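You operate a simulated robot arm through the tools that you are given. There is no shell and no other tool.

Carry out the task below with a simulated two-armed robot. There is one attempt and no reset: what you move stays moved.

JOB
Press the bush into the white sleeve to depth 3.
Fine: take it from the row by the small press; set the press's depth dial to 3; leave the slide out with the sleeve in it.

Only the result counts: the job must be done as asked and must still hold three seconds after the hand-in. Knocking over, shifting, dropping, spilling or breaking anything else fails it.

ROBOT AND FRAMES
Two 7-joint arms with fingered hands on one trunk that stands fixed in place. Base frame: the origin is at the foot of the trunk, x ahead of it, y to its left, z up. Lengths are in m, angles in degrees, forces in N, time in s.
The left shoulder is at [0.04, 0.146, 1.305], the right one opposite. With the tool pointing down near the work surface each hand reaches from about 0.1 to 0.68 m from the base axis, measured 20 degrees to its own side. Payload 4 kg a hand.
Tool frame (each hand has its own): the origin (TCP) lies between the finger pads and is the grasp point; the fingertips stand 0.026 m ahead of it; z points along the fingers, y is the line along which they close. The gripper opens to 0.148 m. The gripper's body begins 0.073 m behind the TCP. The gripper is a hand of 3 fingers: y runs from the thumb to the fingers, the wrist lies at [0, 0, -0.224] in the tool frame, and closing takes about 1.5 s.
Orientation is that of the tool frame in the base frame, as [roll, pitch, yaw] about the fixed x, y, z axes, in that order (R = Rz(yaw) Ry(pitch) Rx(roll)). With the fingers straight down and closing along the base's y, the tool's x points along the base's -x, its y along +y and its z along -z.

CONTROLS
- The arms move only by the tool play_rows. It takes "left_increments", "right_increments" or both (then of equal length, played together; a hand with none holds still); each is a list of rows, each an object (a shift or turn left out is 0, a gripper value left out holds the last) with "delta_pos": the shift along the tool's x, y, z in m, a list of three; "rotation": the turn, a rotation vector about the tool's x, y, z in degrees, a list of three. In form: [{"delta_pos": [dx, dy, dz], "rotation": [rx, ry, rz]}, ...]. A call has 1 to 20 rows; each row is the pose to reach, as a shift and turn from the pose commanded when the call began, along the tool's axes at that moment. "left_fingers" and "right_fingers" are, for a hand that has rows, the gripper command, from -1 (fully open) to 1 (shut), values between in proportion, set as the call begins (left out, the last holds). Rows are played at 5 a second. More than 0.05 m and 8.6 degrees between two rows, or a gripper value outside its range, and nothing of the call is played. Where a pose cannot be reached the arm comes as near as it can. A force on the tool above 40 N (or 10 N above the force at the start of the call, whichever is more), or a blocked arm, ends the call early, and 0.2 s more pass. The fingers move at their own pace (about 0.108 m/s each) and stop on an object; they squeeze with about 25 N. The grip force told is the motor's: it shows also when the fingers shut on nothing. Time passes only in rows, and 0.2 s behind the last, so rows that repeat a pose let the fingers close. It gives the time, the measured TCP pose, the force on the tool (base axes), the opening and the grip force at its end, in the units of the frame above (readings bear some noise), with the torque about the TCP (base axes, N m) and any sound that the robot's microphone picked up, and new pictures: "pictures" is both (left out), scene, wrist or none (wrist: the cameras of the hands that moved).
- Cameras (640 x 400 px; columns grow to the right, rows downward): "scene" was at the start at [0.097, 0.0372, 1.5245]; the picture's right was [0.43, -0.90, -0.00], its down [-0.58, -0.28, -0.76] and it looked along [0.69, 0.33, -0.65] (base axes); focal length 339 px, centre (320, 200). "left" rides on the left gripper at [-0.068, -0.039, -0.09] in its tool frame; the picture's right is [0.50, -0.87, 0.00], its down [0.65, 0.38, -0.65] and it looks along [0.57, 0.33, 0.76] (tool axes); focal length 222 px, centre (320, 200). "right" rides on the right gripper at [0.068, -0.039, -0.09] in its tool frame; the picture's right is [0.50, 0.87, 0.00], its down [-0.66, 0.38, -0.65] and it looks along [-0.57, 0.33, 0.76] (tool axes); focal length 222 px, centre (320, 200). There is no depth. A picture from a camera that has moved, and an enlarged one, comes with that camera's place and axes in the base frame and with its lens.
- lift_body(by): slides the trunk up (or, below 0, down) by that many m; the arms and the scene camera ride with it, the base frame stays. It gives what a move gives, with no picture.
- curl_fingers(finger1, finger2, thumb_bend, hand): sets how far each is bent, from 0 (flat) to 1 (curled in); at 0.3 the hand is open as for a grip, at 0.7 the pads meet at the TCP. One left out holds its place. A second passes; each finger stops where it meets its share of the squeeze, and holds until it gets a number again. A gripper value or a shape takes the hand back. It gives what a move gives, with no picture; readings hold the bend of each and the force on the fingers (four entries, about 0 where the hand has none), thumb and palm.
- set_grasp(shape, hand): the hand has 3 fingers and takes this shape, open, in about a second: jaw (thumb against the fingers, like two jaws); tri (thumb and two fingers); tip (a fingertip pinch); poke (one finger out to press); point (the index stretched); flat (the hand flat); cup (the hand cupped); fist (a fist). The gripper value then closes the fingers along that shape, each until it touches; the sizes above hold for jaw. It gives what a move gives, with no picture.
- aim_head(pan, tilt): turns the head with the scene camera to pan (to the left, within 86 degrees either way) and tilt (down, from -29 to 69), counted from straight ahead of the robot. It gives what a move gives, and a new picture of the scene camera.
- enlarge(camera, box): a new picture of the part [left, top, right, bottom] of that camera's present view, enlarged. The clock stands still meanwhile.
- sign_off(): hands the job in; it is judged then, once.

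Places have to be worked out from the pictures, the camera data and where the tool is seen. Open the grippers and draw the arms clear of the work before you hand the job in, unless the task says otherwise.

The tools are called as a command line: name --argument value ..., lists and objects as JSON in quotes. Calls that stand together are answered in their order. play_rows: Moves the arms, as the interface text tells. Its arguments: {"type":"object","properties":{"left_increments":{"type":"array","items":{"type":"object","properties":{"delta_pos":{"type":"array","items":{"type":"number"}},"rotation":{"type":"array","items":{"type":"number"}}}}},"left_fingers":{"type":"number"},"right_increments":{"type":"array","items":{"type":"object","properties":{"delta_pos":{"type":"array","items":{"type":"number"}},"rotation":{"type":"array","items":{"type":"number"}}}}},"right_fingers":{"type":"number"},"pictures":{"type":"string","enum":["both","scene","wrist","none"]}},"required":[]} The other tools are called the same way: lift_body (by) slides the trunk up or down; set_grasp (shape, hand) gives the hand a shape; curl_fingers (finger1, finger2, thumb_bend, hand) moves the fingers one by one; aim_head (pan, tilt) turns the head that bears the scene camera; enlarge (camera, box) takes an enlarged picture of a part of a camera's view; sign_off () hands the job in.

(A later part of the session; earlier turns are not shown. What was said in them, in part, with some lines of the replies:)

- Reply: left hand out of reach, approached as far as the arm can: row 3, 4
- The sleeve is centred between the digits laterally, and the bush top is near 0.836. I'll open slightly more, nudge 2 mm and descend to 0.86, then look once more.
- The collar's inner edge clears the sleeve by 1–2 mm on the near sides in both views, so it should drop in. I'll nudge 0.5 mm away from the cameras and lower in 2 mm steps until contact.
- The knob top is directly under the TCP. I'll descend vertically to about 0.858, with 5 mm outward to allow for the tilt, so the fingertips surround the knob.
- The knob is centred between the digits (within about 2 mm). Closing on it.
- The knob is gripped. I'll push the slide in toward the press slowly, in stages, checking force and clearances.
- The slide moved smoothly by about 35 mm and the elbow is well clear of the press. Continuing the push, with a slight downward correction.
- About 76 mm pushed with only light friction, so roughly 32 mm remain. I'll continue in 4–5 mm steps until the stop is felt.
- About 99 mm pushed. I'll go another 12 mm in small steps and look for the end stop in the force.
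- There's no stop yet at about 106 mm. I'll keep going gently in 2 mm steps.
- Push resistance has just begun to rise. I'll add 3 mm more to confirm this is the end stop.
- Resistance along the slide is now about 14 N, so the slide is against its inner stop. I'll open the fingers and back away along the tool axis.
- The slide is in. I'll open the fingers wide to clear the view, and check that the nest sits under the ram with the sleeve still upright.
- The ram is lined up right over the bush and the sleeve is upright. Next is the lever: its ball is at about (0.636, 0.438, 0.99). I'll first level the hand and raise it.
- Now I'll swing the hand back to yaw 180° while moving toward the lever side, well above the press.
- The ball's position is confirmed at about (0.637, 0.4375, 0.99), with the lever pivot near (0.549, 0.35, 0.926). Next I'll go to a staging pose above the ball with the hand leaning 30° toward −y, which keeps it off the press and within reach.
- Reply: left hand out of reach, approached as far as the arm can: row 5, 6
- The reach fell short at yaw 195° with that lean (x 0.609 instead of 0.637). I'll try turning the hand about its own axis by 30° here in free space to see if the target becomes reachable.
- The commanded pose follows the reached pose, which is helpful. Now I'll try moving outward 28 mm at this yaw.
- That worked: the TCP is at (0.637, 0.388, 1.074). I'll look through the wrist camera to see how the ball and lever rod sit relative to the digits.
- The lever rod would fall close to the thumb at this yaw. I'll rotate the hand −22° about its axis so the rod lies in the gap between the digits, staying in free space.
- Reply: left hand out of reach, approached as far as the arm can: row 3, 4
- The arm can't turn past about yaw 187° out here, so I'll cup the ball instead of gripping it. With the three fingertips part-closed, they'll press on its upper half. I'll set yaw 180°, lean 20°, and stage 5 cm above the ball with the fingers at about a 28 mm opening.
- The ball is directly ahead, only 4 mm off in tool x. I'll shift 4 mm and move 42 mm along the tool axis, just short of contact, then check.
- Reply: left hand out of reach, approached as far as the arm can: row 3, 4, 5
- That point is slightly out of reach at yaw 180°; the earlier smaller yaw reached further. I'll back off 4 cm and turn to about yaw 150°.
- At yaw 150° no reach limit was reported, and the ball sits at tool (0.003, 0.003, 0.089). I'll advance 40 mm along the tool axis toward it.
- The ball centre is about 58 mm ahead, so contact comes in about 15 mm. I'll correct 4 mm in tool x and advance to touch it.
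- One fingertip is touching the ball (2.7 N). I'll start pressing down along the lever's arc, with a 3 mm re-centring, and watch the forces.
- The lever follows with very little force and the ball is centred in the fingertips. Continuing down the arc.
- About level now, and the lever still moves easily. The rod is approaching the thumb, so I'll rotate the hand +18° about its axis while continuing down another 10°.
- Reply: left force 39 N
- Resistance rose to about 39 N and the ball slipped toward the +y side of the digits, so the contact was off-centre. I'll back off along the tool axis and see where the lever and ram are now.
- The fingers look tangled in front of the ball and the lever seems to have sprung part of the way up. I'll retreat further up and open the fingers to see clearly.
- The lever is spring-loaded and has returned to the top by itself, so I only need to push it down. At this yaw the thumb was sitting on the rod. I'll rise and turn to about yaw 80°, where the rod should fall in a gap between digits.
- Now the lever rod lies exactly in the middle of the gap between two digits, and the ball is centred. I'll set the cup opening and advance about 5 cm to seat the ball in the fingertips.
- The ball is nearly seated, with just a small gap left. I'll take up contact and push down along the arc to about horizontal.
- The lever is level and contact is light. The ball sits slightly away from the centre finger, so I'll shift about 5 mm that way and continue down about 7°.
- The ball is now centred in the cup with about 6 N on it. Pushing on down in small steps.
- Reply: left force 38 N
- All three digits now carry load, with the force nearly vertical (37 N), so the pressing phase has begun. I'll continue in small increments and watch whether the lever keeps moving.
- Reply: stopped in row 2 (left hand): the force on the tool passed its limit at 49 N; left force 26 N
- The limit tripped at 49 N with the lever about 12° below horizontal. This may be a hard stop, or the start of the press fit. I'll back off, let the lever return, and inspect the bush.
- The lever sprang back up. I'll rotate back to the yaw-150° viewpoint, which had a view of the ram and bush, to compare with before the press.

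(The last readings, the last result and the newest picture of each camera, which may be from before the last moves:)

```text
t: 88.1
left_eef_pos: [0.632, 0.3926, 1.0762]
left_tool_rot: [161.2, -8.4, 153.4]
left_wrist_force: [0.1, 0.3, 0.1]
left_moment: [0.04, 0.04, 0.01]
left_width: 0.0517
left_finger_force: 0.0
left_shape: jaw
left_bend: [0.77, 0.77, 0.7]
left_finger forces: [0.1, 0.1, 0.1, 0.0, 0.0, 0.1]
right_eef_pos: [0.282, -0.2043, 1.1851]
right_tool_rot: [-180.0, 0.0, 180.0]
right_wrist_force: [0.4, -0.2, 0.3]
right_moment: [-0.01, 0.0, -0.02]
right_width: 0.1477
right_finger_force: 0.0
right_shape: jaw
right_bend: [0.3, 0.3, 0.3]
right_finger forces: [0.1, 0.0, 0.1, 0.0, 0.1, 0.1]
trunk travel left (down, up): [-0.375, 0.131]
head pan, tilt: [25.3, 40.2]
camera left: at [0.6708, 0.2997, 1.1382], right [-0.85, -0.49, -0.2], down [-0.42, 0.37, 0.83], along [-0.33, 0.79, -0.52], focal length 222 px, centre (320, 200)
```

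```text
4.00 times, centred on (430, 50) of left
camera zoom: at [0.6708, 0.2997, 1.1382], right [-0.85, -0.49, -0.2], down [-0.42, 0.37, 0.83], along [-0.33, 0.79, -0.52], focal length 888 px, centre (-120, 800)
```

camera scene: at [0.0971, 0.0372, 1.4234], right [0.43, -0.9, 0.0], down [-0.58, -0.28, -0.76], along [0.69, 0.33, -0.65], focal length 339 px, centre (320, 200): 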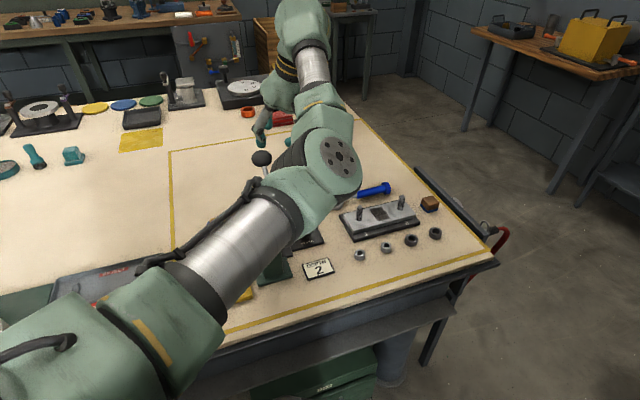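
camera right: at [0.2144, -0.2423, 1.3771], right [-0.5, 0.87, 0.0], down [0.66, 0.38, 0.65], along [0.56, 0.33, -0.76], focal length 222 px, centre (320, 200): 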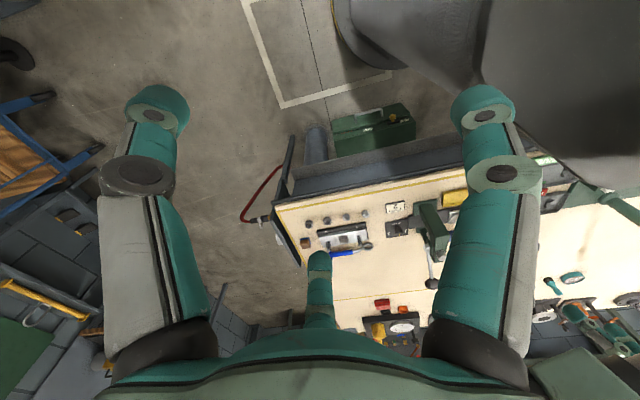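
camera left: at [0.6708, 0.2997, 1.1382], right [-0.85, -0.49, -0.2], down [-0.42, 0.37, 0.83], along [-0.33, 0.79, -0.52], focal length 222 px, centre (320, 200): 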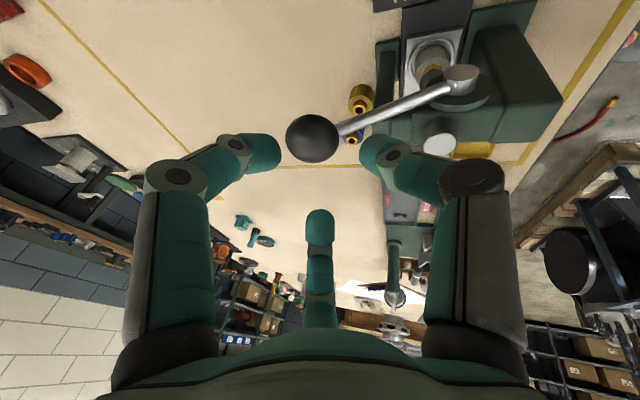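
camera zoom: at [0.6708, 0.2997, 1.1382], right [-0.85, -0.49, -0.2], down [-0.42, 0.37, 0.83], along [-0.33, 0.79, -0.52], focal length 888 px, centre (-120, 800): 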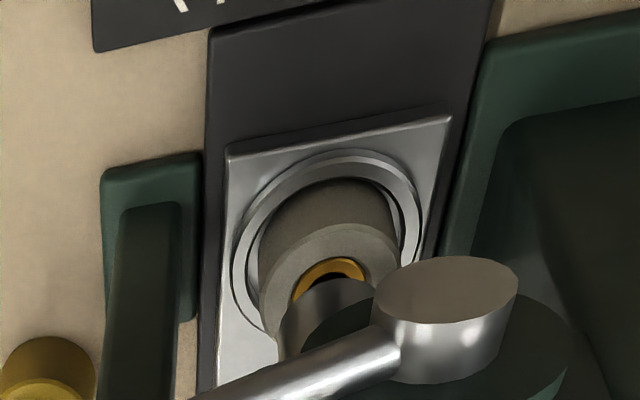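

The bush now looks much lower in the sleeve. I'll zoom in tighter.

enlarge --camera "left" --box '[410, 35, 460, 80]'

enlarge --camera "left" --box '[330, 70, 390, 150]'

```text
8.89 times, centred on (435, 58) of left
camera zoom: at [0.6708, 0.2997, 1.1382], right [-0.85, -0.49, -0.2], down [-0.42, 0.37, 0.83], along [-0.33, 0.79, -0.52], focal length 1974 px, centre (-702, 1467)
```

zoom: 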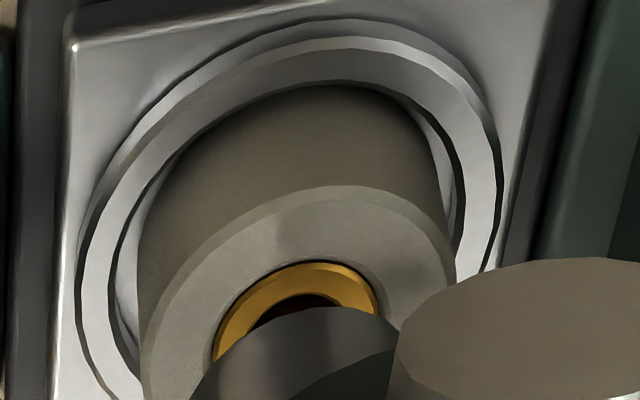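

```text
5.00 times, centred on (360, 110) of left
camera zoom: at [0.6708, 0.2997, 1.1382], right [-0.85, -0.49, -0.2], down [-0.42, 0.37, 0.83], along [-0.33, 0.79, -0.52], focal length 1111 px, centre (120, 650)
```

zoom: 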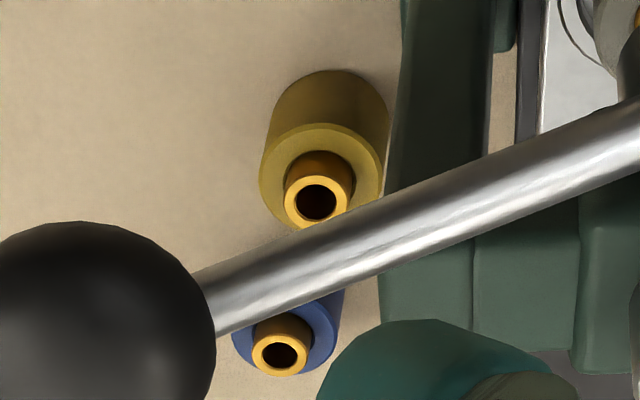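

I'll take one more zoom to measure how much the bush still stands proud of the sleeve.

enlarge --camera "left" --box '[424, 52, 444, 68]'

enlarge --camera "left" --box '[350, 82, 374, 102]'

```text
16.00 times, centred on (434, 60) of left
camera zoom: at [0.6708, 0.2997, 1.1382], right [-0.85, -0.49, -0.2], down [-0.42, 0.37, 0.83], along [-0.33, 0.79, -0.52], focal length 3554 px, centre (-1504, 2440)
```

zoom: 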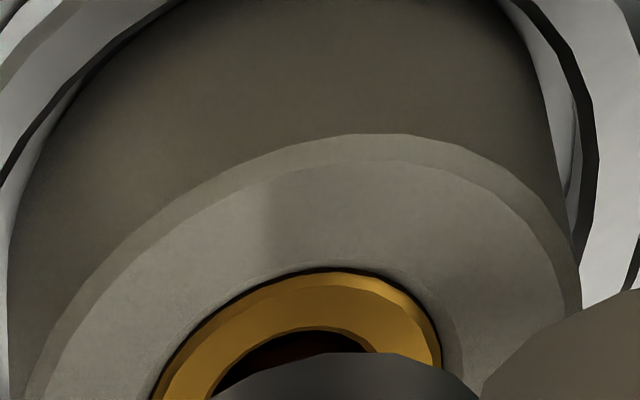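

```text
16.00 times, centred on (362, 92) of left
camera zoom: at [0.6708, 0.2997, 1.1382], right [-0.85, -0.49, -0.2], down [-0.42, 0.37, 0.83], along [-0.33, 0.79, -0.52], focal length 3554 px, centre (-352, 1928)
```

zoom: 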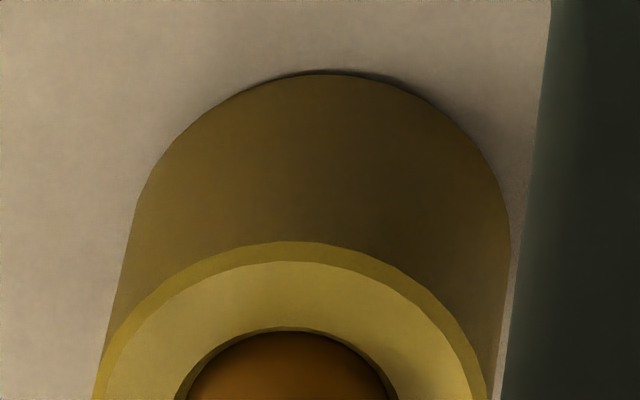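

The bush is now pressed essentially flush with the sleeve's top, where it stood about 9 mm proud before. The second pull met a hard stop at the same lever position, so depth stop 3 was reached. Now I'll level the hand, rise, and go back to pull the slide out.

play_rows --left_increments '[{"delta_pos": [0.0037, 0.007, -0.022], "rotation": [5.9, -3.1, 0]}, {"delta_pos": [0.0075, 0.014, -0.044], "rotation": [11.8, -6.3, 0]}, {"delta_pos": [0.0112, 0.0211, -0.0658], "rotation": [17.7, -9.4, 0]}, {"delta_pos": [0.0112, 0.0211, -0.0658], "rotation": [17.7, -9.4, 0]}]' --left_fingers 0.1 --pictures "none"

```text
t: 89.1
left_eef_pos: [0.6319, 0.3927, 1.1463]
left_tool_rot: [179.2, 0.8, 151.6]
left_wrist_force: [1.0, 0.2, -0.6]
left_moment: [0.02, -0.03, 0.03]
left_width: 0.0662
left_finger_force: 0.1
left_shape: jaw
left_bend: [0.39, 0.39, 0.7]
left_finger forces: [0.1, 0.0, 0.0, 0.1, 0.1, 0.0]
right_eef_pos: [0.2817, -0.205, 1.1852]
right_tool_rot: [180.0, -0.1, -179.9]
right_wrist_force: [-0.9, 0.3, -0.1]
right_moment: [-0.01, 0.01, 0.01]
right_width: 0.1478
right_finger_force: 0.1
right_shape: jaw
right_bend: [0.3, 0.3, 0.3]
right_finger forces: [0.1, 0.0, 0.0, 0.0, 0.0, 0.1]
trunk travel left (down, up): [-0.375, 0.131]
head pan, tilt: [25.3, 40.2]
```

Now traverse above the press back to the slide side, turning to yaw 45°.

play_rows --left_increments '[{"delta_pos": [0.015, -0.001, 0.001], "rotation": [0, 0, 7.6]}, {"delta_pos": [0.03, -0.002, 0.002], "rotation": [0, 0, 15.2]}, {"delta_pos": [0.045, -0.003, 0.003], "rotation": [0, 0, 22.8]}, {"delta_pos": [0.06, -0.004, 0.004], "rotation": [0, 0, 30.4]}, {"delta_pos": [0.076, -0.005, 0.005], "rotation": [0, 0, 38]}, {"delta_pos": [0.091, -0.006, 0.006], "rotation": [0, 0, 45.7]}, {"delta_pos": [0.106, -0.007, 0.007], "rotation": [0, 0, 53.3]}, {"delta_pos": [0.121, -0.008, 0.008], "rotation": [0, 0, 60.9]}, {"delta_pos": [0.137, -0.009, 0.009], "rotation": [0, 0, 68.5]}, {"delta_pos": [0.152, -0.01, 0.01], "rotation": [0, 0, 76.1]}, {"delta_pos": [0.167, -0.011, 0.011], "rotation": [0, 0, 83.8]}, {"delta_pos": [0.182, -0.012, 0.012], "rotation": [0, 0, 91.4]}, {"delta_pos": [0.197, -0.013, 0.013], "rotation": [0, 0, 99]}, {"delta_pos": [0.2126, -0.014, 0.015], "rotation": [0, 0, 106.6]}, {"delta_pos": [0.2126, -0.014, 0.015], "rotation": [0, 0, 106.6]}]'

```text
t: 92.3
left_eef_pos: [0.4363, 0.4812, 1.1279]
left_tool_rot: [179.4, -1.2, 45.1]
left_wrist_force: [1.1, 0.1, 0.8]
left_moment: [0.02, 0.0, 0.01]
left_width: 0.0665
left_finger_force: 0.0
left_shape: jaw
left_bend: [0.39, 0.39, 0.7]
left_finger forces: [0.0, 0.0, 0.0, 0.0, 0.0, 0.0]
right_eef_pos: [0.2826, -0.2058, 1.1861]
right_tool_rot: [180.0, -0.1, 179.9]
right_wrist_force: [-0.4, 0.8, -0.2]
right_moment: [-0.01, -0.01, 0.0]
right_width: 0.1481
right_finger_force: 0.1
right_shape: jaw
right_bend: [0.3, 0.3, 0.3]
right_finger forces: [0.0, 0.1, 0.1, 0.0, 0.0, 0.0]
trunk travel left (down, up): [-0.375, 0.131]
head pan, tilt: [25.3, 40.2]
camera scene: at [0.0971, 0.037, 1.4234], right [0.43, -0.9, 0.0], down [-0.58, -0.28, -0.76], along [0.69, 0.33, -0.65], focal length 339 px, centre (320, 200)
camera left: at [0.3577, 0.4603, 1.2154], right [-0.26, 0.97, 0.0], down [0.72, 0.19, 0.67], along [0.65, 0.18, -0.74], focal length 222 px, centre (320, 200)
```

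scene: 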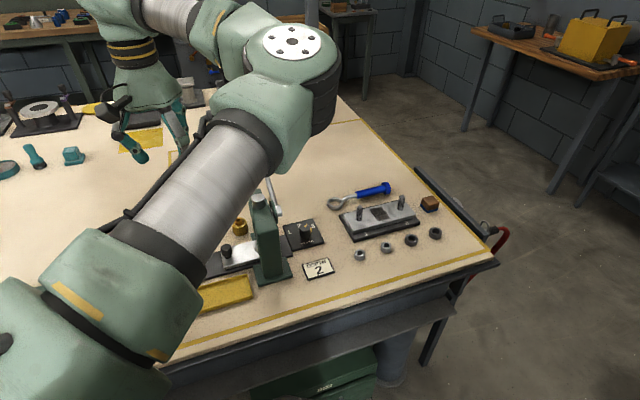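
left: 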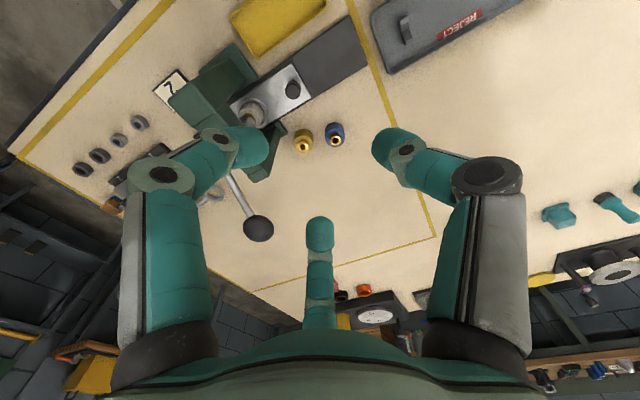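

Now I'll tilt the hand 15° away from the press and lower to the pre-grip pose above the slide knob.

play_rows --left_increments '[{"delta_pos": [0, 0.001, 0.027], "rotation": [-3.6, -0.3, 0]}, {"delta_pos": [0, 0.0015, 0.054], "rotation": [-7.2, -0.6, 0]}, {"delta_pos": [0, 0.002, 0.081], "rotation": [-10.8, -0.9, 0]}, {"delta_pos": [-0.0002, 0.0028, 0.1077], "rotation": [-14.4, -1.2, 0]}, {"delta_pos": [-0.0002, 0.0028, 0.1077], "rotation": [-14.4, -1.2, 0]}]'

enlarge --camera "left" --box '[200, 30, 400, 180]'

```text
t: 93.5
left_eef_pos: [0.4421, 0.4795, 1.0225]
left_tool_rot: [164.8, 0.0, 45.0]
left_wrist_force: [0.3, 0.6, 0.1]
left_moment: [0.0, 0.01, 0.03]
left_width: 0.0663
left_finger_force: 0.1
left_shape: jaw
left_bend: [0.39, 0.39, 0.7]
left_finger forces: [0.0, 0.0, 0.0, 0.0, 0.1, 0.1]
right_eef_pos: [0.2808, -0.2049, 1.1871]
right_tool_rot: [179.8, -0.1, -179.9]
right_wrist_force: [0.1, -0.1, 0.1]
right_moment: [-0.01, -0.01, 0.03]
right_width: 0.1479
right_finger_force: 0.1
right_shape: jaw
right_bend: [0.3, 0.3, 0.3]
right_finger forces: [0.0, 0.0, 0.0, 0.0, 0.0, 0.0]
trunk travel left (down, up): [-0.375, 0.131]
head pan, tilt: [25.3, 40.2]
camera scene: at [0.0968, 0.0367, 1.4235], right [0.43, -0.9, 0.0], down [-0.58, -0.28, -0.76], along [0.69, 0.33, -0.65], focal length 339 px, centre (320, 200)
camera left: at [0.35, 0.4749, 1.0984], right [-0.24, 0.95, -0.22], down [0.6, 0.32, 0.73], along [0.76, 0.04, -0.65], focal length 222 px, centre (320, 200)
```

scene: 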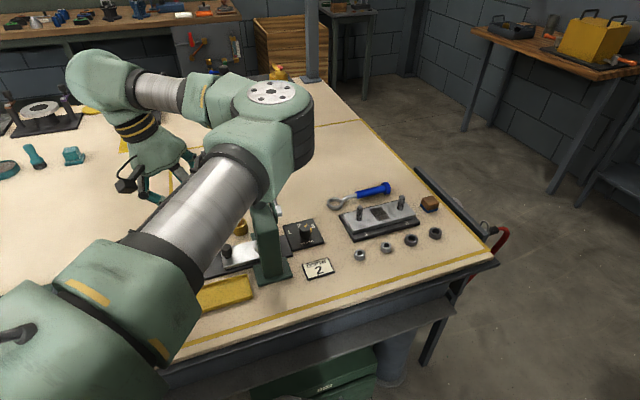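
left: 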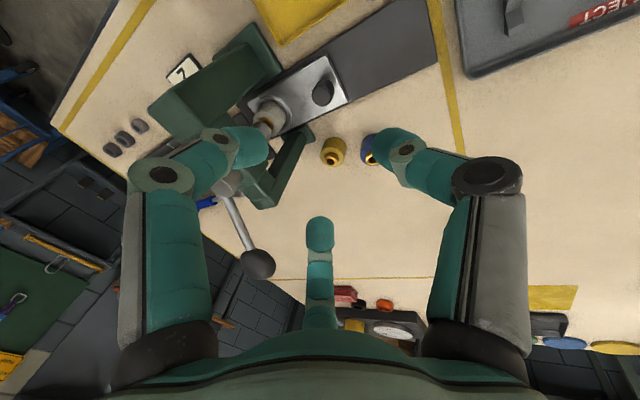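

```text
2.67 times, centred on (300, 105) of left
camera zoom: at [0.35, 0.4749, 1.0984], right [-0.24, 0.95, -0.22], down [0.6, 0.32, 0.73], along [0.76, 0.04, -0.65], focal length 592 px, centre (373, 453)
```

zoom: 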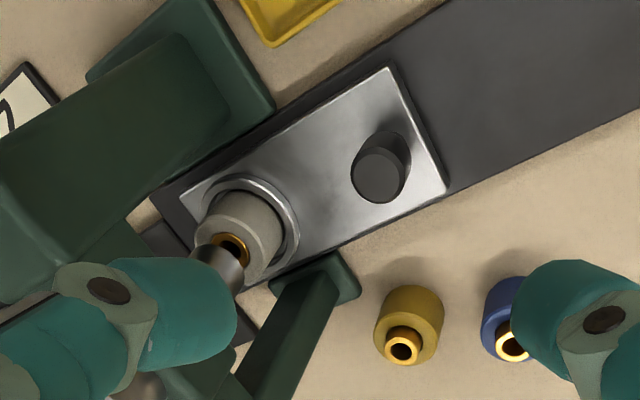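

From here I can also look again at the bush under the ram.

enlarge --camera "left" --box '[250, 95, 310, 140]'

```text
8.89 times, centred on (280, 118) of left
camera zoom: at [0.35, 0.4749, 1.0984], right [-0.24, 0.95, -0.22], down [0.6, 0.32, 0.73], along [0.76, 0.04, -0.65], focal length 1974 px, centre (676, 933)
```

zoom: 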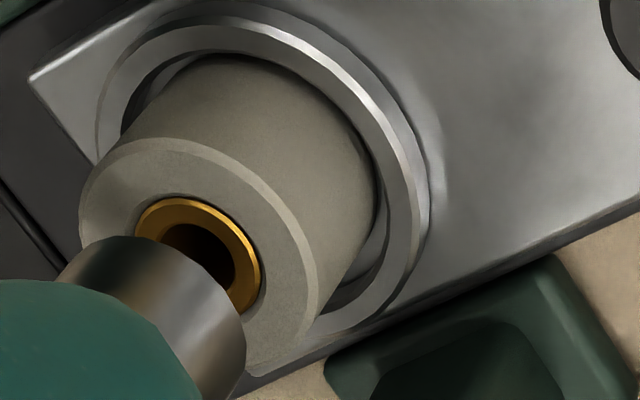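

The bush is flush in the sleeve from this side too. Now I'll approach the knob: align, and advance 12 cm along the tool axis.

play_rows --left_increments '[{"delta_pos": [-0.001, -0.002, 0.03]}, {"delta_pos": [-0.002, -0.004, 0.06]}, {"delta_pos": [-0.003, -0.005, 0.09]}, {"delta_pos": [-0.003, -0.005, 0.12]}, {"delta_pos": [-0.003, -0.005, 0.12]}]' --pictures "wrist"

enlarge --camera "left" --box '[220, 40, 420, 200]'

```text
t: 94.7
left_eef_pos: [0.4563, 0.4582, 0.9036]
left_tool_rot: [165.0, 0.0, 45.0]
left_wrist_force: [-0.1, 0.9, 0.0]
left_moment: [-0.01, 0.0, -0.01]
left_width: 0.0659
left_finger_force: 0.1
left_shape: jaw
left_bend: [0.39, 0.39, 0.7]
left_finger forces: [0.1, 0.0, 0.0, 0.1, 0.0, 0.0]
right_eef_pos: [0.2808, -0.2045, 1.1854]
right_tool_rot: [179.9, 0.0, 180.0]
right_wrist_force: [0.4, -0.1, 0.7]
right_moment: [0.01, 0.03, 0.02]
right_width: 0.148
right_finger_force: 0.0
right_shape: jaw
right_bend: [0.3, 0.3, 0.3]
right_finger forces: [0.0, 0.0, 0.0, 0.0, 0.0, 0.0]
trunk travel left (down, up): [-0.375, 0.131]
head pan, tilt: [25.3, 40.2]
camera left: at [0.3647, 0.4542, 0.9806], right [-0.24, 0.95, -0.22], down [0.6, 0.32, 0.73], along [0.76, 0.04, -0.65], focal length 222 px, centre (320, 200)
```

left: 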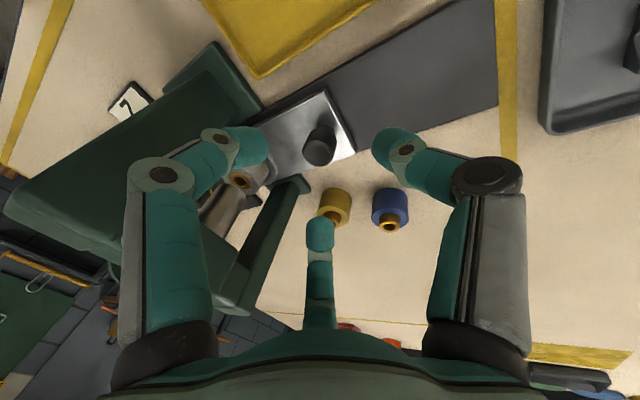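

```text
2.50 times, centred on (320, 120) of left
camera zoom: at [0.3647, 0.4542, 0.9806], right [-0.24, 0.95, -0.22], down [0.6, 0.32, 0.73], along [0.76, 0.04, -0.65], focal length 555 px, centre (320, 400)
```

zoom: 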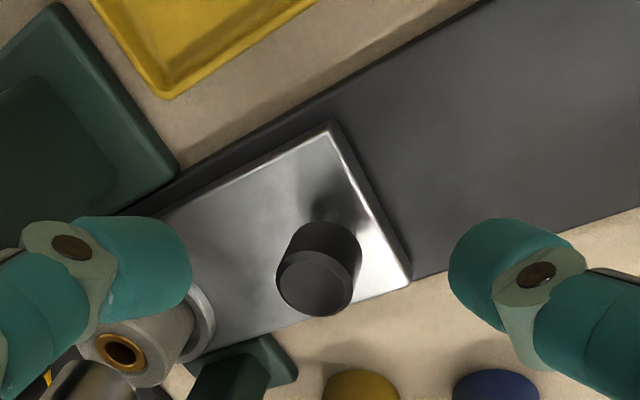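

Well aligned: the knob top is at tool (0.001, 0.003, 0.057). I'll advance 49 mm and then close.

play_rows --left_increments '[{"delta_pos": [0.0008, 0, 0.014]}, {"delta_pos": [0.0008, 0, 0.028]}, {"delta_pos": [0.0008, 0, 0.04]}, {"delta_pos": [0.0008, 0, 0.049]}, {"delta_pos": [0.0008, 0, 0.049]}]' --pictures "wrist"

enlarge --camera "left" --box '[220, 60, 420, 230]'

```text
t: 95.9
left_eef_pos: [0.4663, 0.4501, 0.8557]
left_tool_rot: [165.1, 0.0, 45.0]
left_wrist_force: [-0.3, -0.2, 0.1]
left_moment: [-0.01, -0.02, 0.03]
left_width: 0.0664
left_finger_force: 0.1
left_shape: jaw
left_bend: [0.39, 0.39, 0.7]
left_finger forces: [0.1, 0.0, 0.1, 0.1, 0.0, 0.0]
right_eef_pos: [0.2812, -0.2059, 1.1867]
right_tool_rot: [180.0, -0.2, 179.9]
right_wrist_force: [0.4, 0.7, -0.5]
right_moment: [-0.02, 0.0, -0.01]
right_width: 0.1481
right_finger_force: 0.1
right_shape: jaw
right_bend: [0.3, 0.3, 0.3]
right_finger forces: [0.0, 0.0, 0.0, 0.1, 0.1, 0.1]
trunk travel left (down, up): [-0.375, 0.131]
head pan, tilt: [25.3, 40.2]
camera left: at [0.3756, 0.4463, 0.9318], right [-0.24, 0.95, -0.22], down [0.6, 0.32, 0.73], along [0.76, 0.04, -0.65], focal length 222 px, centre (320, 200)
```

left: 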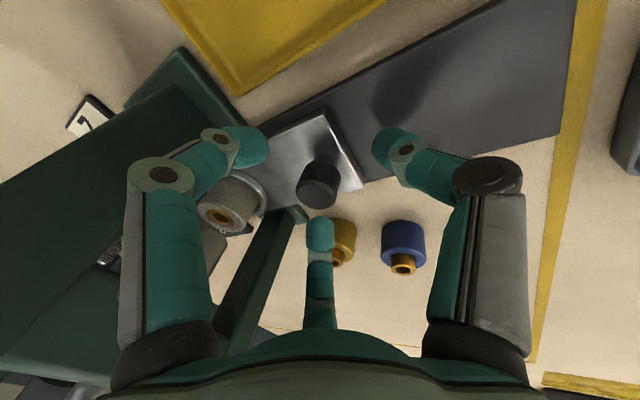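

```text
2.35 times, centred on (320, 145) of left
camera zoom: at [0.3756, 0.4463, 0.9318], right [-0.24, 0.95, -0.22], down [0.6, 0.32, 0.73], along [0.76, 0.04, -0.65], focal length 523 px, centre (320, 329)
```

zoom: 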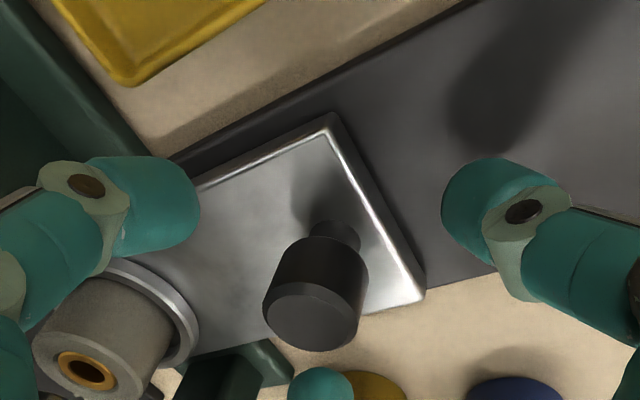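

The knob is centred, and the sleeve's flush bush is visible beside the finger. Closing on the knob.

play_rows --left_increments '[{"delta_pos": [0, 0, 0]}, {"delta_pos": [0, 0, 0]}, {"delta_pos": [0, 0, 0]}, {"delta_pos": [0, 0, 0]}, {"delta_pos": [0, 0, 0]}, {"delta_pos": [0, 0, 0]}, {"delta_pos": [0, 0, 0]}]' --left_fingers 1 --pictures "none"

```text
t: 97.5
left_eef_pos: [0.467, 0.4516, 0.8554]
left_tool_rot: [165.1, 0.0, 45.0]
left_wrist_force: [-1.8, -2.8, -5.8]
left_moment: [0.08, 0.1, 0.0]
left_width: 0.0184
left_finger_force: 25.3
left_shape: jaw
left_bend: [0.74, 0.74, 0.7]
left_finger forces: [22.1, 21.9, 0.1, 0.0, 22.8, 0.1]
right_eef_pos: [0.2831, -0.2041, 1.1871]
right_tool_rot: [179.9, -0.1, -180.0]
right_wrist_force: [0.2, -0.3, 0.0]
right_moment: [-0.02, 0.01, 0.0]
right_width: 0.1481
right_finger_force: 0.0
right_shape: jaw
right_bend: [0.3, 0.3, 0.3]
right_finger forces: [0.0, 0.0, 0.0, 0.0, 0.0, 0.0]
trunk travel left (down, up): [-0.375, 0.131]
head pan, tilt: [25.3, 40.2]
```

The knob is gripped. I'll pull the slide out smoothly, in stages.

play_rows --left_increments '[{"delta_pos": [0, -0.0039, -0.001]}, {"delta_pos": [0, -0.0077, -0.0021]}, {"delta_pos": [0, -0.0126, -0.0034]}, {"delta_pos": [0, -0.0174, -0.0047]}, {"delta_pos": [0, -0.0222, -0.006]}, {"delta_pos": [0, -0.027, -0.0073]}, {"delta_pos": [0, -0.0319, -0.0086]}, {"delta_pos": [0, -0.0367, -0.0099]}, {"delta_pos": [0, -0.0367, -0.0099]}]'

enlarge --camera "left" --box '[160, 60, 420, 250]'

```text
t: 99.5
left_eef_pos: [0.439, 0.4785, 0.8552]
left_tool_rot: [165.1, 0.0, 45.0]
left_wrist_force: [-2.9, -3.9, -10.8]
left_moment: [0.01, 0.19, 0.04]
left_width: 0.0185
left_finger_force: 25.4
left_shape: jaw
left_bend: [0.74, 0.74, 0.7]
left_finger forces: [22.6, 21.5, 0.0, 0.0, 23.4, 0.1]
right_eef_pos: [0.2836, -0.2048, 1.1864]
right_tool_rot: [180.0, -0.1, 179.9]
right_wrist_force: [0.1, 0.3, 0.2]
right_moment: [-0.02, 0.03, 0.04]
right_width: 0.1479
right_finger_force: 0.0
right_shape: jaw
right_bend: [0.3, 0.3, 0.3]
right_finger forces: [0.0, 0.0, 0.0, 0.0, 0.0, 0.0]
trunk travel left (down, up): [-0.375, 0.131]
head pan, tilt: [25.3, 40.2]
camera scene: at [0.0976, 0.0377, 1.4233], right [0.43, -0.9, 0.0], down [-0.58, -0.28, -0.76], along [0.69, 0.33, -0.65], focal length 339 px, centre (320, 200)
camera left: at [0.3483, 0.4741, 0.9319], right [-0.24, 0.94, -0.22], down [0.6, 0.33, 0.73], along [0.76, 0.04, -0.65], focal length 222 px, centre (320, 200)
```

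scene: 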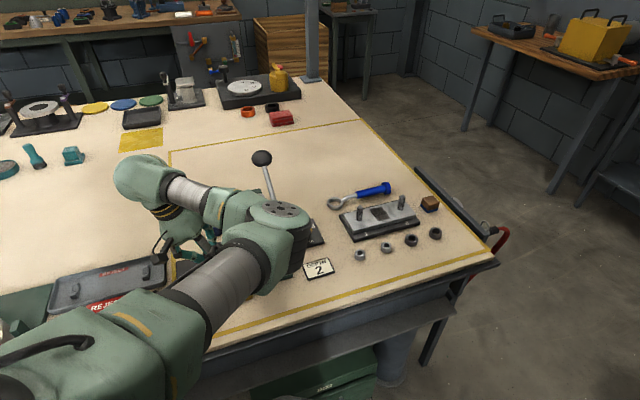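
left: 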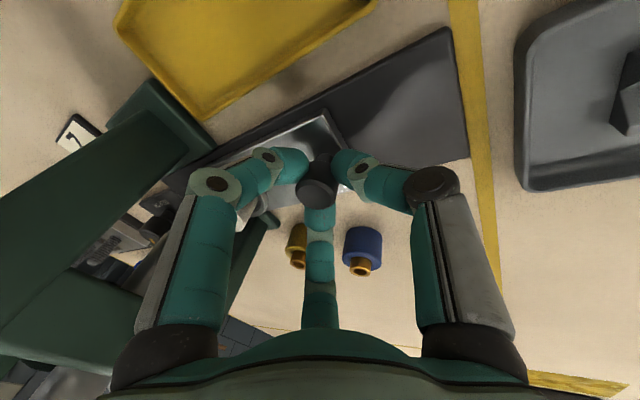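

```text
2.11 times, centred on (290, 155) of left
camera zoom: at [0.3483, 0.4741, 0.9319], right [-0.24, 0.94, -0.22], down [0.6, 0.33, 0.73], along [0.76, 0.04, -0.65], focal length 468 px, centre (383, 295)
```

zoom: 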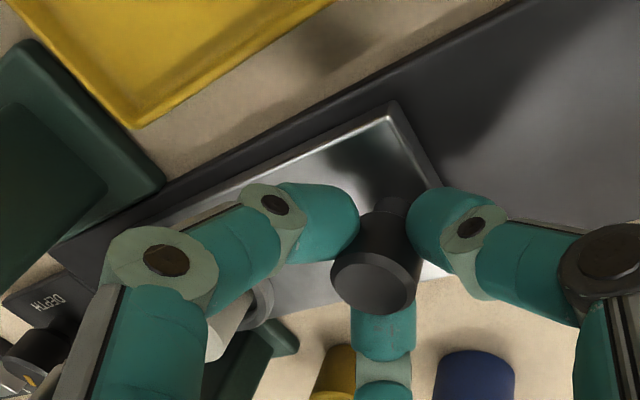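

It slid out about 39 mm with light force and the sleeve is riding along. Continuing, with a small downward correction.

play_rows --left_increments '[{"delta_pos": [0, -0.0053, 0.0006]}, {"delta_pos": [0, -0.0101, -0.0007]}, {"delta_pos": [0, -0.0149, -0.002]}, {"delta_pos": [0, -0.0198, -0.0033]}, {"delta_pos": [0, -0.0246, -0.0046]}, {"delta_pos": [0, -0.0294, -0.0059]}, {"delta_pos": [0, -0.0342, -0.0072]}, {"delta_pos": [0, -0.0391, -0.0085]}, {"delta_pos": [0, -0.0439, -0.0098]}, {"delta_pos": [0, -0.0439, -0.0098]}]'

enlarge --camera "left" --box '[160, 60, 420, 250]'

```text
t: 101.7
left_eef_pos: [0.4085, 0.5098, 0.855]
left_tool_rot: [164.9, -0.1, 45.0]
left_wrist_force: [-3.0, -4.0, 1.1]
left_moment: [-0.05, 0.14, 0.01]
left_width: 0.0186
left_finger_force: 25.1
left_shape: jaw
left_bend: [0.74, 0.74, 0.7]
left_finger forces: [23.8, 23.4, 0.0, 0.0, 24.0, 0.0]
right_eef_pos: [0.2806, -0.2045, 1.1859]
right_tool_rot: [179.9, 0.0, 180.0]
right_wrist_force: [-0.1, 0.0, 0.0]
right_moment: [-0.01, 0.04, 0.03]
right_width: 0.1478
right_finger_force: 0.1
right_shape: jaw
right_bend: [0.3, 0.3, 0.3]
right_finger forces: [0.0, 0.0, 0.0, 0.0, 0.0, 0.0]
trunk travel left (down, up): [-0.375, 0.131]
head pan, tilt: [25.3, 40.2]
camera scene: at [0.0964, 0.0366, 1.4235], right [0.43, -0.9, 0.0], down [-0.58, -0.28, -0.76], along [0.69, 0.33, -0.65], focal length 339 px, centre (320, 200)
camera left: at [0.3164, 0.5055, 0.931], right [-0.24, 0.95, -0.22], down [0.6, 0.32, 0.73], along [0.76, 0.04, -0.65], focal length 222 px, centre (320, 200)
```

scene: 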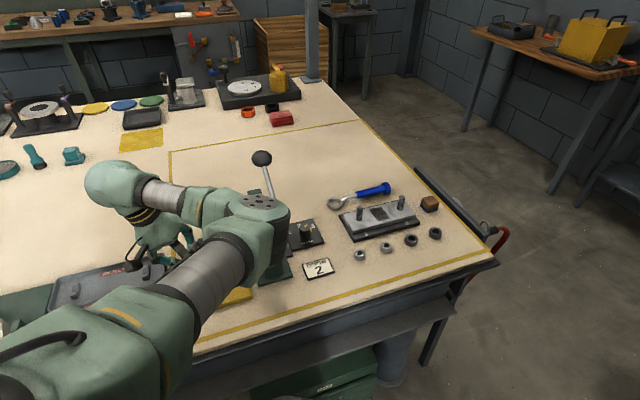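
left: 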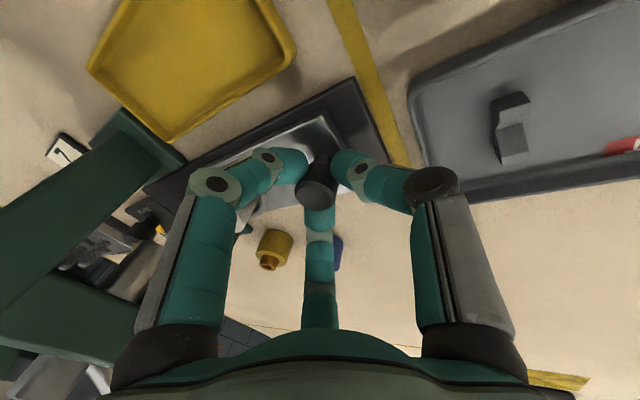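

```text
2.11 times, centred on (290, 155) of left
camera zoom: at [0.3164, 0.5055, 0.931], right [-0.24, 0.95, -0.22], down [0.6, 0.32, 0.73], along [0.76, 0.04, -0.65], focal length 468 px, centre (383, 295)
```

zoom: 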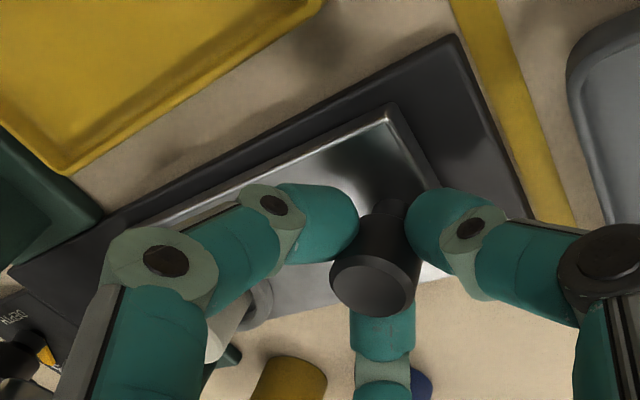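

About 26 mm remain to the original out position. I'll continue until there or the outer stop is felt.

play_rows --left_increments '[{"delta_pos": [0, -0.0048, -0.0013]}, {"delta_pos": [0, -0.0097, -0.0026]}, {"delta_pos": [0, -0.0145, -0.0039]}, {"delta_pos": [0, -0.0193, -0.0052]}, {"delta_pos": [0, -0.0232, -0.0062]}, {"delta_pos": [0, -0.0256, -0.0069]}, {"delta_pos": [0, -0.0256, -0.0069]}]' --pictures "wrist"

enlarge --camera "left" --box '[160, 60, 420, 250]'

```text
t: 103.3
left_eef_pos: [0.3895, 0.5294, 0.8554]
left_tool_rot: [165.0, 0.0, 45.0]
left_wrist_force: [-2.5, -0.8, 1.2]
left_moment: [0.01, 0.09, 0.02]
left_width: 0.0186
left_finger_force: 24.9
left_shape: jaw
left_bend: [0.74, 0.74, 0.7]
left_finger forces: [23.4, 24.1, 0.1, 0.1, 24.6, 0.1]
right_eef_pos: [0.2816, -0.2041, 1.1859]
right_tool_rot: [179.9, -0.2, 180.0]
right_wrist_force: [-0.4, 0.9, 0.1]
right_moment: [-0.03, -0.02, -0.03]
right_width: 0.1481
right_finger_force: 0.1
right_shape: jaw
right_bend: [0.3, 0.3, 0.3]
right_finger forces: [0.0, 0.0, 0.0, 0.0, 0.1, 0.1]
trunk travel left (down, up): [-0.375, 0.131]
head pan, tilt: [25.3, 40.2]
camera left: at [0.298, 0.524, 0.9309], right [-0.24, 0.95, -0.22], down [0.6, 0.32, 0.73], along [0.76, 0.04, -0.65], focal length 222 px, centre (320, 200)
```

left: 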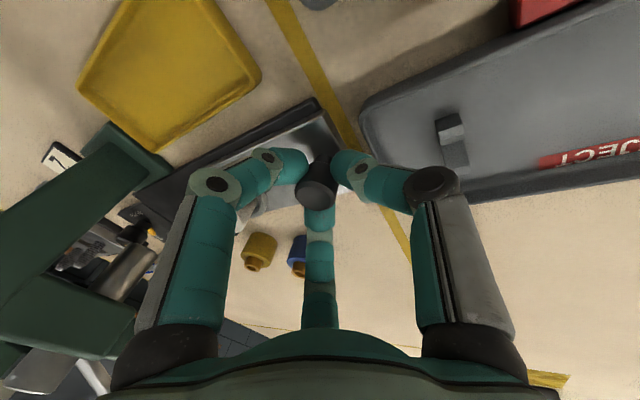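

```text
2.11 times, centred on (290, 155) of left
camera zoom: at [0.298, 0.524, 0.9309], right [-0.24, 0.95, -0.22], down [0.6, 0.32, 0.73], along [0.76, 0.04, -0.65], focal length 468 px, centre (383, 295)
```

zoom: 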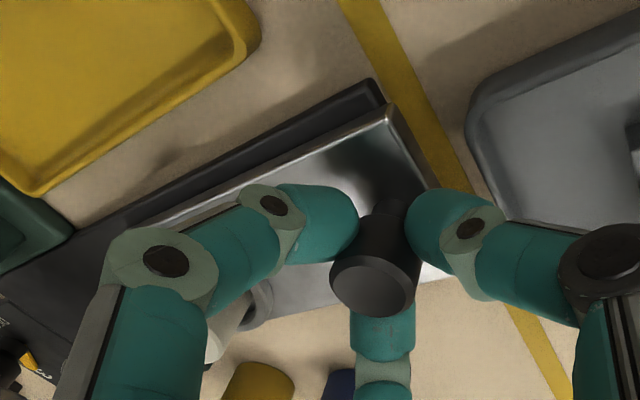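

This is back at the original out position. I'll pull another 3 mm gently to see whether it sits against its outer stop.

play_rows --left_increments '[{"delta_pos": [0, -0.0014, -0.0004]}, {"delta_pos": [0, -0.0029, -0.0008]}, {"delta_pos": [0, -0.0029, -0.0008]}]' --pictures "none"

```text
t: 104.1
left_eef_pos: [0.3877, 0.5286, 0.855]
left_tool_rot: [164.9, 0.0, 44.9]
left_wrist_force: [2.4, -6.0, -0.8]
left_moment: [-0.05, 0.02, 0.04]
left_width: 0.0181
left_finger_force: 26.0
left_shape: jaw
left_bend: [0.74, 0.74, 0.7]
left_finger forces: [25.3, 25.8, 0.0, 0.1, 20.7, 0.0]
right_eef_pos: [0.2814, -0.2048, 1.187]
right_tool_rot: [179.9, 0.0, -179.9]
right_wrist_force: [-0.1, -0.5, 0.6]
right_moment: [-0.02, 0.0, -0.01]
right_width: 0.1478
right_finger_force: 0.0
right_shape: jaw
right_bend: [0.3, 0.3, 0.3]
right_finger forces: [0.0, 0.1, 0.1, 0.0, 0.1, 0.0]
trunk travel left (down, up): [-0.375, 0.131]
head pan, tilt: [25.3, 40.2]
```

Resistance is rising, so the slide is fully out against its stop. I'll open and back away along the tool axis.

play_rows --left_increments '[{"delta_pos": [0, 0.001, 0]}, {"delta_pos": [0, 0.001, 0]}, {"delta_pos": [0, 0.001, 0]}, {"delta_pos": [0, 0.001, 0]}, {"delta_pos": [0, 0.001, 0]}, {"delta_pos": [0, 0.001, -0.02]}, {"delta_pos": [0, 0.001, -0.05]}, {"delta_pos": [0, 0.001, -0.09]}, {"delta_pos": [0, 0.001, -0.13]}, {"delta_pos": [0, 0.001, -0.17]}, {"delta_pos": [0, 0.001, -0.17]}]' --left_fingers 0.1

enlarge --camera "left" --box '[160, 20, 420, 180]'

enlarge --camera "scene" --box '[120, 160, 360, 310]'

```text
t: 106.5
left_eef_pos: [0.3561, 0.5619, 1.0193]
left_tool_rot: [165.0, -0.1, 45.0]
left_wrist_force: [-1.1, -0.3, 0.0]
left_moment: [-0.04, 0.02, 0.01]
left_width: 0.0662
left_finger_force: 0.0
left_shape: jaw
left_bend: [0.39, 0.39, 0.7]
left_finger forces: [0.0, 0.0, 0.0, 0.0, 0.0, 0.0]
right_eef_pos: [0.2823, -0.2047, 1.1873]
right_tool_rot: [180.0, -0.2, -180.0]
right_wrist_force: [-0.3, -0.6, 0.0]
right_moment: [0.02, 0.0, 0.01]
right_width: 0.148
right_finger_force: 0.1
right_shape: jaw
right_bend: [0.3, 0.3, 0.3]
right_finger forces: [0.1, 0.0, 0.0, 0.0, 0.0, 0.0]
trunk travel left (down, up): [-0.375, 0.131]
head pan, tilt: [25.3, 40.2]
camera scene: at [0.0973, 0.0373, 1.4233], right [0.43, -0.9, 0.0], down [-0.58, -0.28, -0.76], along [0.69, 0.33, -0.65], focal length 339 px, centre (320, 200)
camera left: at [0.2652, 0.5578, 1.0947], right [-0.24, 0.95, -0.22], down [0.6, 0.32, 0.73], along [0.76, 0.04, -0.65], focal length 222 px, centre (320, 200)
```

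scene: 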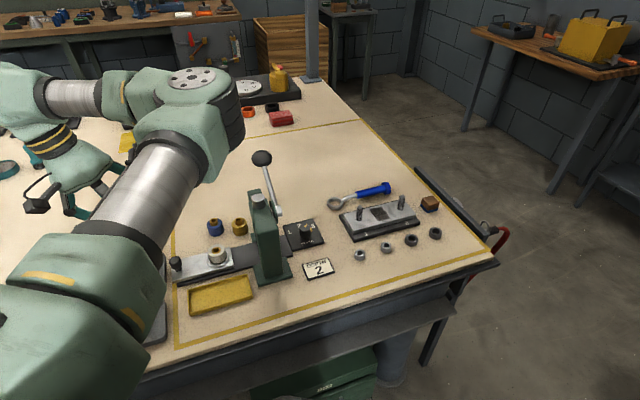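
left: 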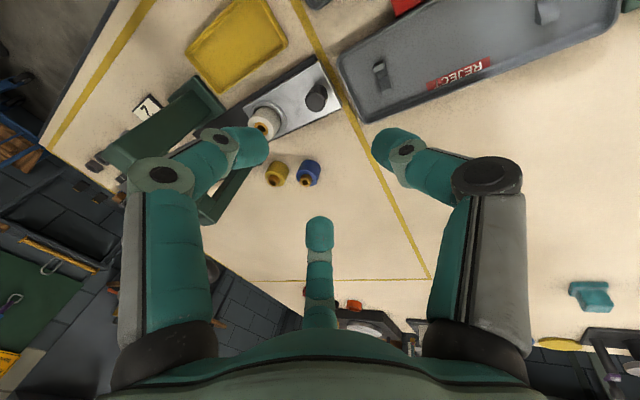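

```text
2.46 times, centred on (290, 100) of left
camera zoom: at [0.2652, 0.5578, 1.0947], right [-0.24, 0.95, -0.22], down [0.6, 0.32, 0.73], along [0.76, 0.04, -0.65], focal length 547 px, centre (394, 446)
```

zoom: 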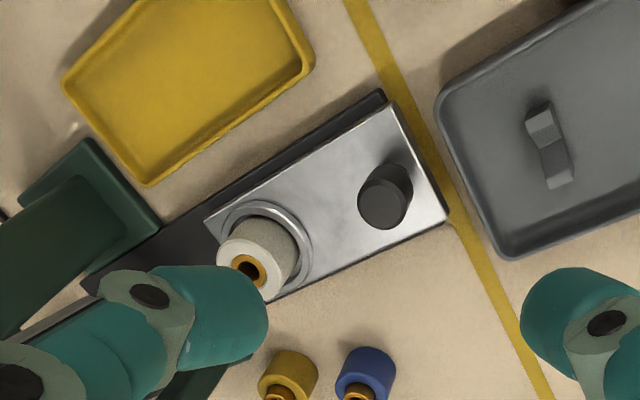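

```text
2.67 times, centred on (240, 235) of scene
camera zoom: at [0.0973, 0.0373, 1.4233], right [0.43, -0.9, 0.0], down [-0.58, -0.28, -0.76], along [0.69, 0.33, -0.65], focal length 903 px, centre (533, 107)
```

zoom: 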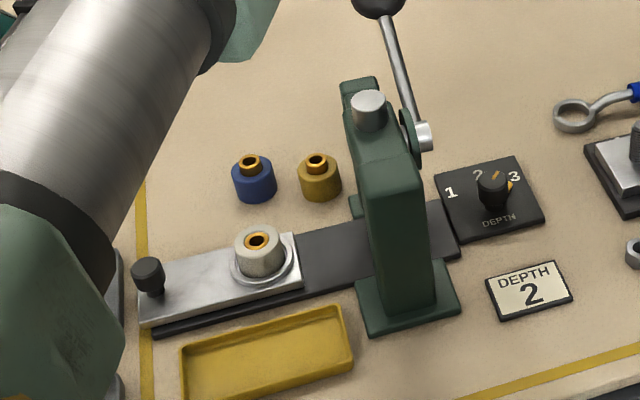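

The slide is out with the white sleeve in its nest, the lever is up and the dial reads 3. I'll zoom in on the bush and the dial to verify.

enlarge --camera "scene" --box '[200, 235, 250, 275]'

enlarge --camera "scene" --box '[200, 205, 260, 245]'

enlarge --camera "scene" --box '[275, 210, 335, 255]'

enlarge --camera "left" --box '[240, 90, 300, 140]'

```text
10.00 times, centred on (225, 255) of scene
camera zoom: at [0.0973, 0.0373, 1.4233], right [0.43, -0.9, 0.0], down [-0.58, -0.28, -0.76], along [0.69, 0.33, -0.65], focal length 3387 px, centre (1270, -350)
```

zoom: 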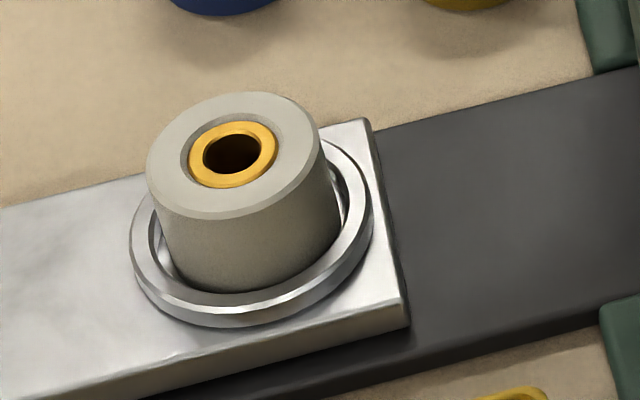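

```text
10.00 times, centred on (230, 225) of scene
camera zoom: at [0.0973, 0.0373, 1.4233], right [0.43, -0.9, 0.0], down [-0.58, -0.28, -0.76], along [0.69, 0.33, -0.65], focal length 3387 px, centre (1220, -50)
```

zoom: 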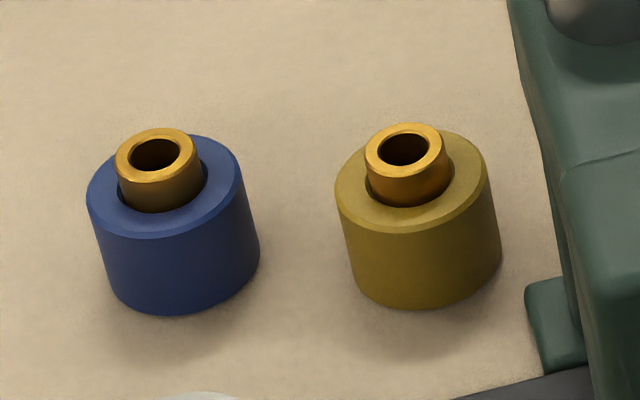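

```text
8.89 times, centred on (305, 232) of scene
camera zoom: at [0.0973, 0.0373, 1.4233], right [0.43, -0.9, 0.0], down [-0.58, -0.28, -0.76], along [0.69, 0.33, -0.65], focal length 3011 px, centre (453, -89)
```

zoom: 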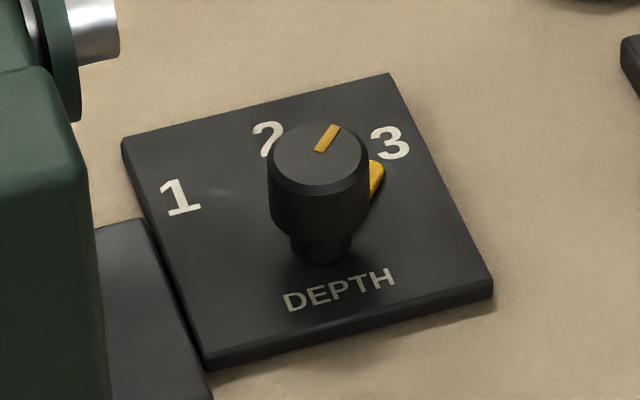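

```text
8.00 times, centred on (270, 115) of left
camera zoom: at [0.2652, 0.5578, 1.0947], right [-0.24, 0.95, -0.22], down [0.6, 0.32, 0.73], along [0.76, 0.04, -0.65], focal length 1777 px, centre (720, 880)
```

zoom: 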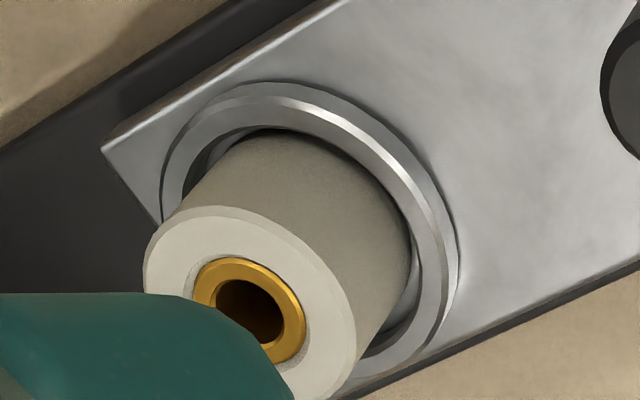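

Everything checks out. The bush is flush in the white sleeve, unlike the other two that still stand proud. The pointer lines up with 3, the slide is out, and the other sleeves stand untouched. Now I'll raise the left hand clear, level it and open it.

play_rows --left_increments '[{"delta_pos": [0, 0.0084, -0.0314], "rotation": [4, 0, 0]}, {"delta_pos": [0, 0.0168, -0.0628], "rotation": [8, 0, 0]}, {"delta_pos": [0, 0.0252, -0.0942], "rotation": [12, 0, 0]}, {"delta_pos": [0, 0.0336, -0.1256], "rotation": [15, 0, 0]}, {"delta_pos": [0, 0.042, -0.157], "rotation": [15, 0, 0]}, {"delta_pos": [-0.02, 0.03, -0.17], "rotation": [15, 0, 0]}, {"delta_pos": [-0.045, 0.02, -0.18], "rotation": [15, 0, 0]}, {"delta_pos": [-0.07, 0.01, -0.19], "rotation": [15, 0, 0]}, {"delta_pos": [-0.07, 0.01, -0.19], "rotation": [15, 0, 0]}]' --left_fingers -1

enlarge --camera "scene" --box '[120, 150, 480, 330]'

```text
t: 108.5
left_eef_pos: [0.2798, 0.5411, 1.2034]
left_tool_rot: [179.9, 0.0, 45.0]
left_wrist_force: [-0.2, 0.4, 0.0]
left_moment: [0.01, 0.05, 0.0]
left_width: 0.1478
left_finger_force: 0.0
left_shape: jaw
left_bend: [0.3, 0.3, 0.3]
left_finger forces: [0.0, 0.0, 0.0, 0.0, 0.0, 0.0]
right_eef_pos: [0.2818, -0.2038, 1.1855]
right_tool_rot: [-180.0, -0.1, -180.0]
right_wrist_force: [0.4, -0.5, -0.1]
right_moment: [0.02, -0.03, -0.01]
right_width: 0.1477
right_finger_force: 0.1
right_shape: jaw
right_bend: [0.3, 0.3, 0.3]
right_finger forces: [0.1, 0.0, 0.0, 0.0, 0.0, 0.1]
trunk travel left (down, up): [-0.375, 0.131]
head pan, tilt: [25.3, 40.2]
camera scene: at [0.0973, 0.0375, 1.4234], right [0.43, -0.9, 0.0], down [-0.58, -0.28, -0.76], along [0.69, 0.33, -0.65], focal length 339 px, centre (320, 200)
camera left: at [0.2036, 0.5212, 1.2931], right [-0.26, 0.97, 0.0], down [0.73, 0.2, 0.65], along [0.63, 0.17, -0.76], focal length 222 px, centre (320, 200)
```

scene: 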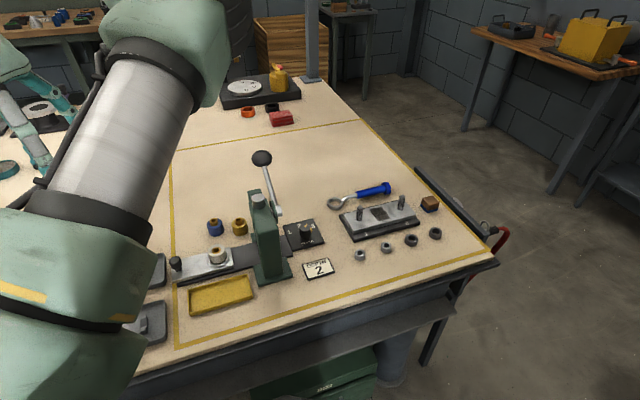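
left: 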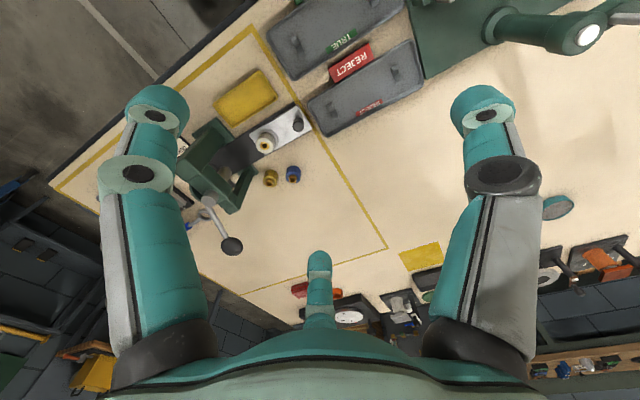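

```text
1.78 times, centred on (300, 240) of scene
camera zoom: at [0.0973, 0.0375, 1.4234], right [0.43, -0.9, 0.0], down [-0.58, -0.28, -0.76], along [0.69, 0.33, -0.65], focal length 602 px, centre (356, 129)
```

zoom: 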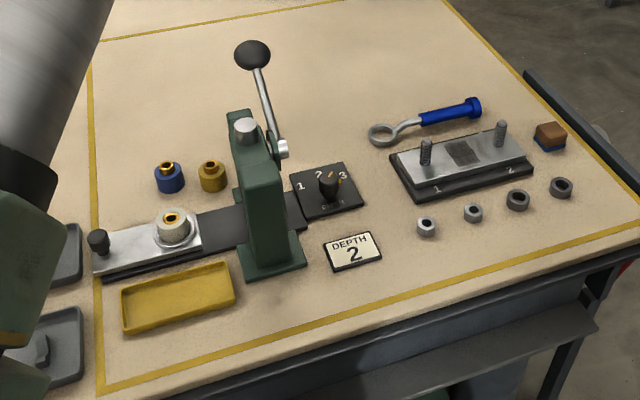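

The hands are open and clear of the work. The slide is out holding the white sleeve with its bush pressed in, the dial is at 3, the lever is up, and everything else is in place. Handing in.

sign_off

```text
The job is handed in.
```

I pressed the bush into the white sleeve with the dial at 3 and handed the job in. I haven't seen a verdict.

- **Press:** The bush now sits flush in the white sleeve; it stood about 9 mm proud before. I pulled the lever twice. The second pull met a hard stop at up to 49 N with no further movement, so I took that as depth 3. I had no way to measure the depth directly.
- **Dial:** It points at 3. The "DEPTH 2" card on the table was left alone.
- **Slide:** It is fully out against its stop, with the white sleeve seated in the nest.
- **Everything else:** The lever sprang back up on its own. In the final pictures the blue and gold sleeves still stand in place, and nothing else looks moved. Both hands are open and clear.

On the first pull my fingers slipped off the lever ball, so I repositioned before the second. Nothing was knocked over.
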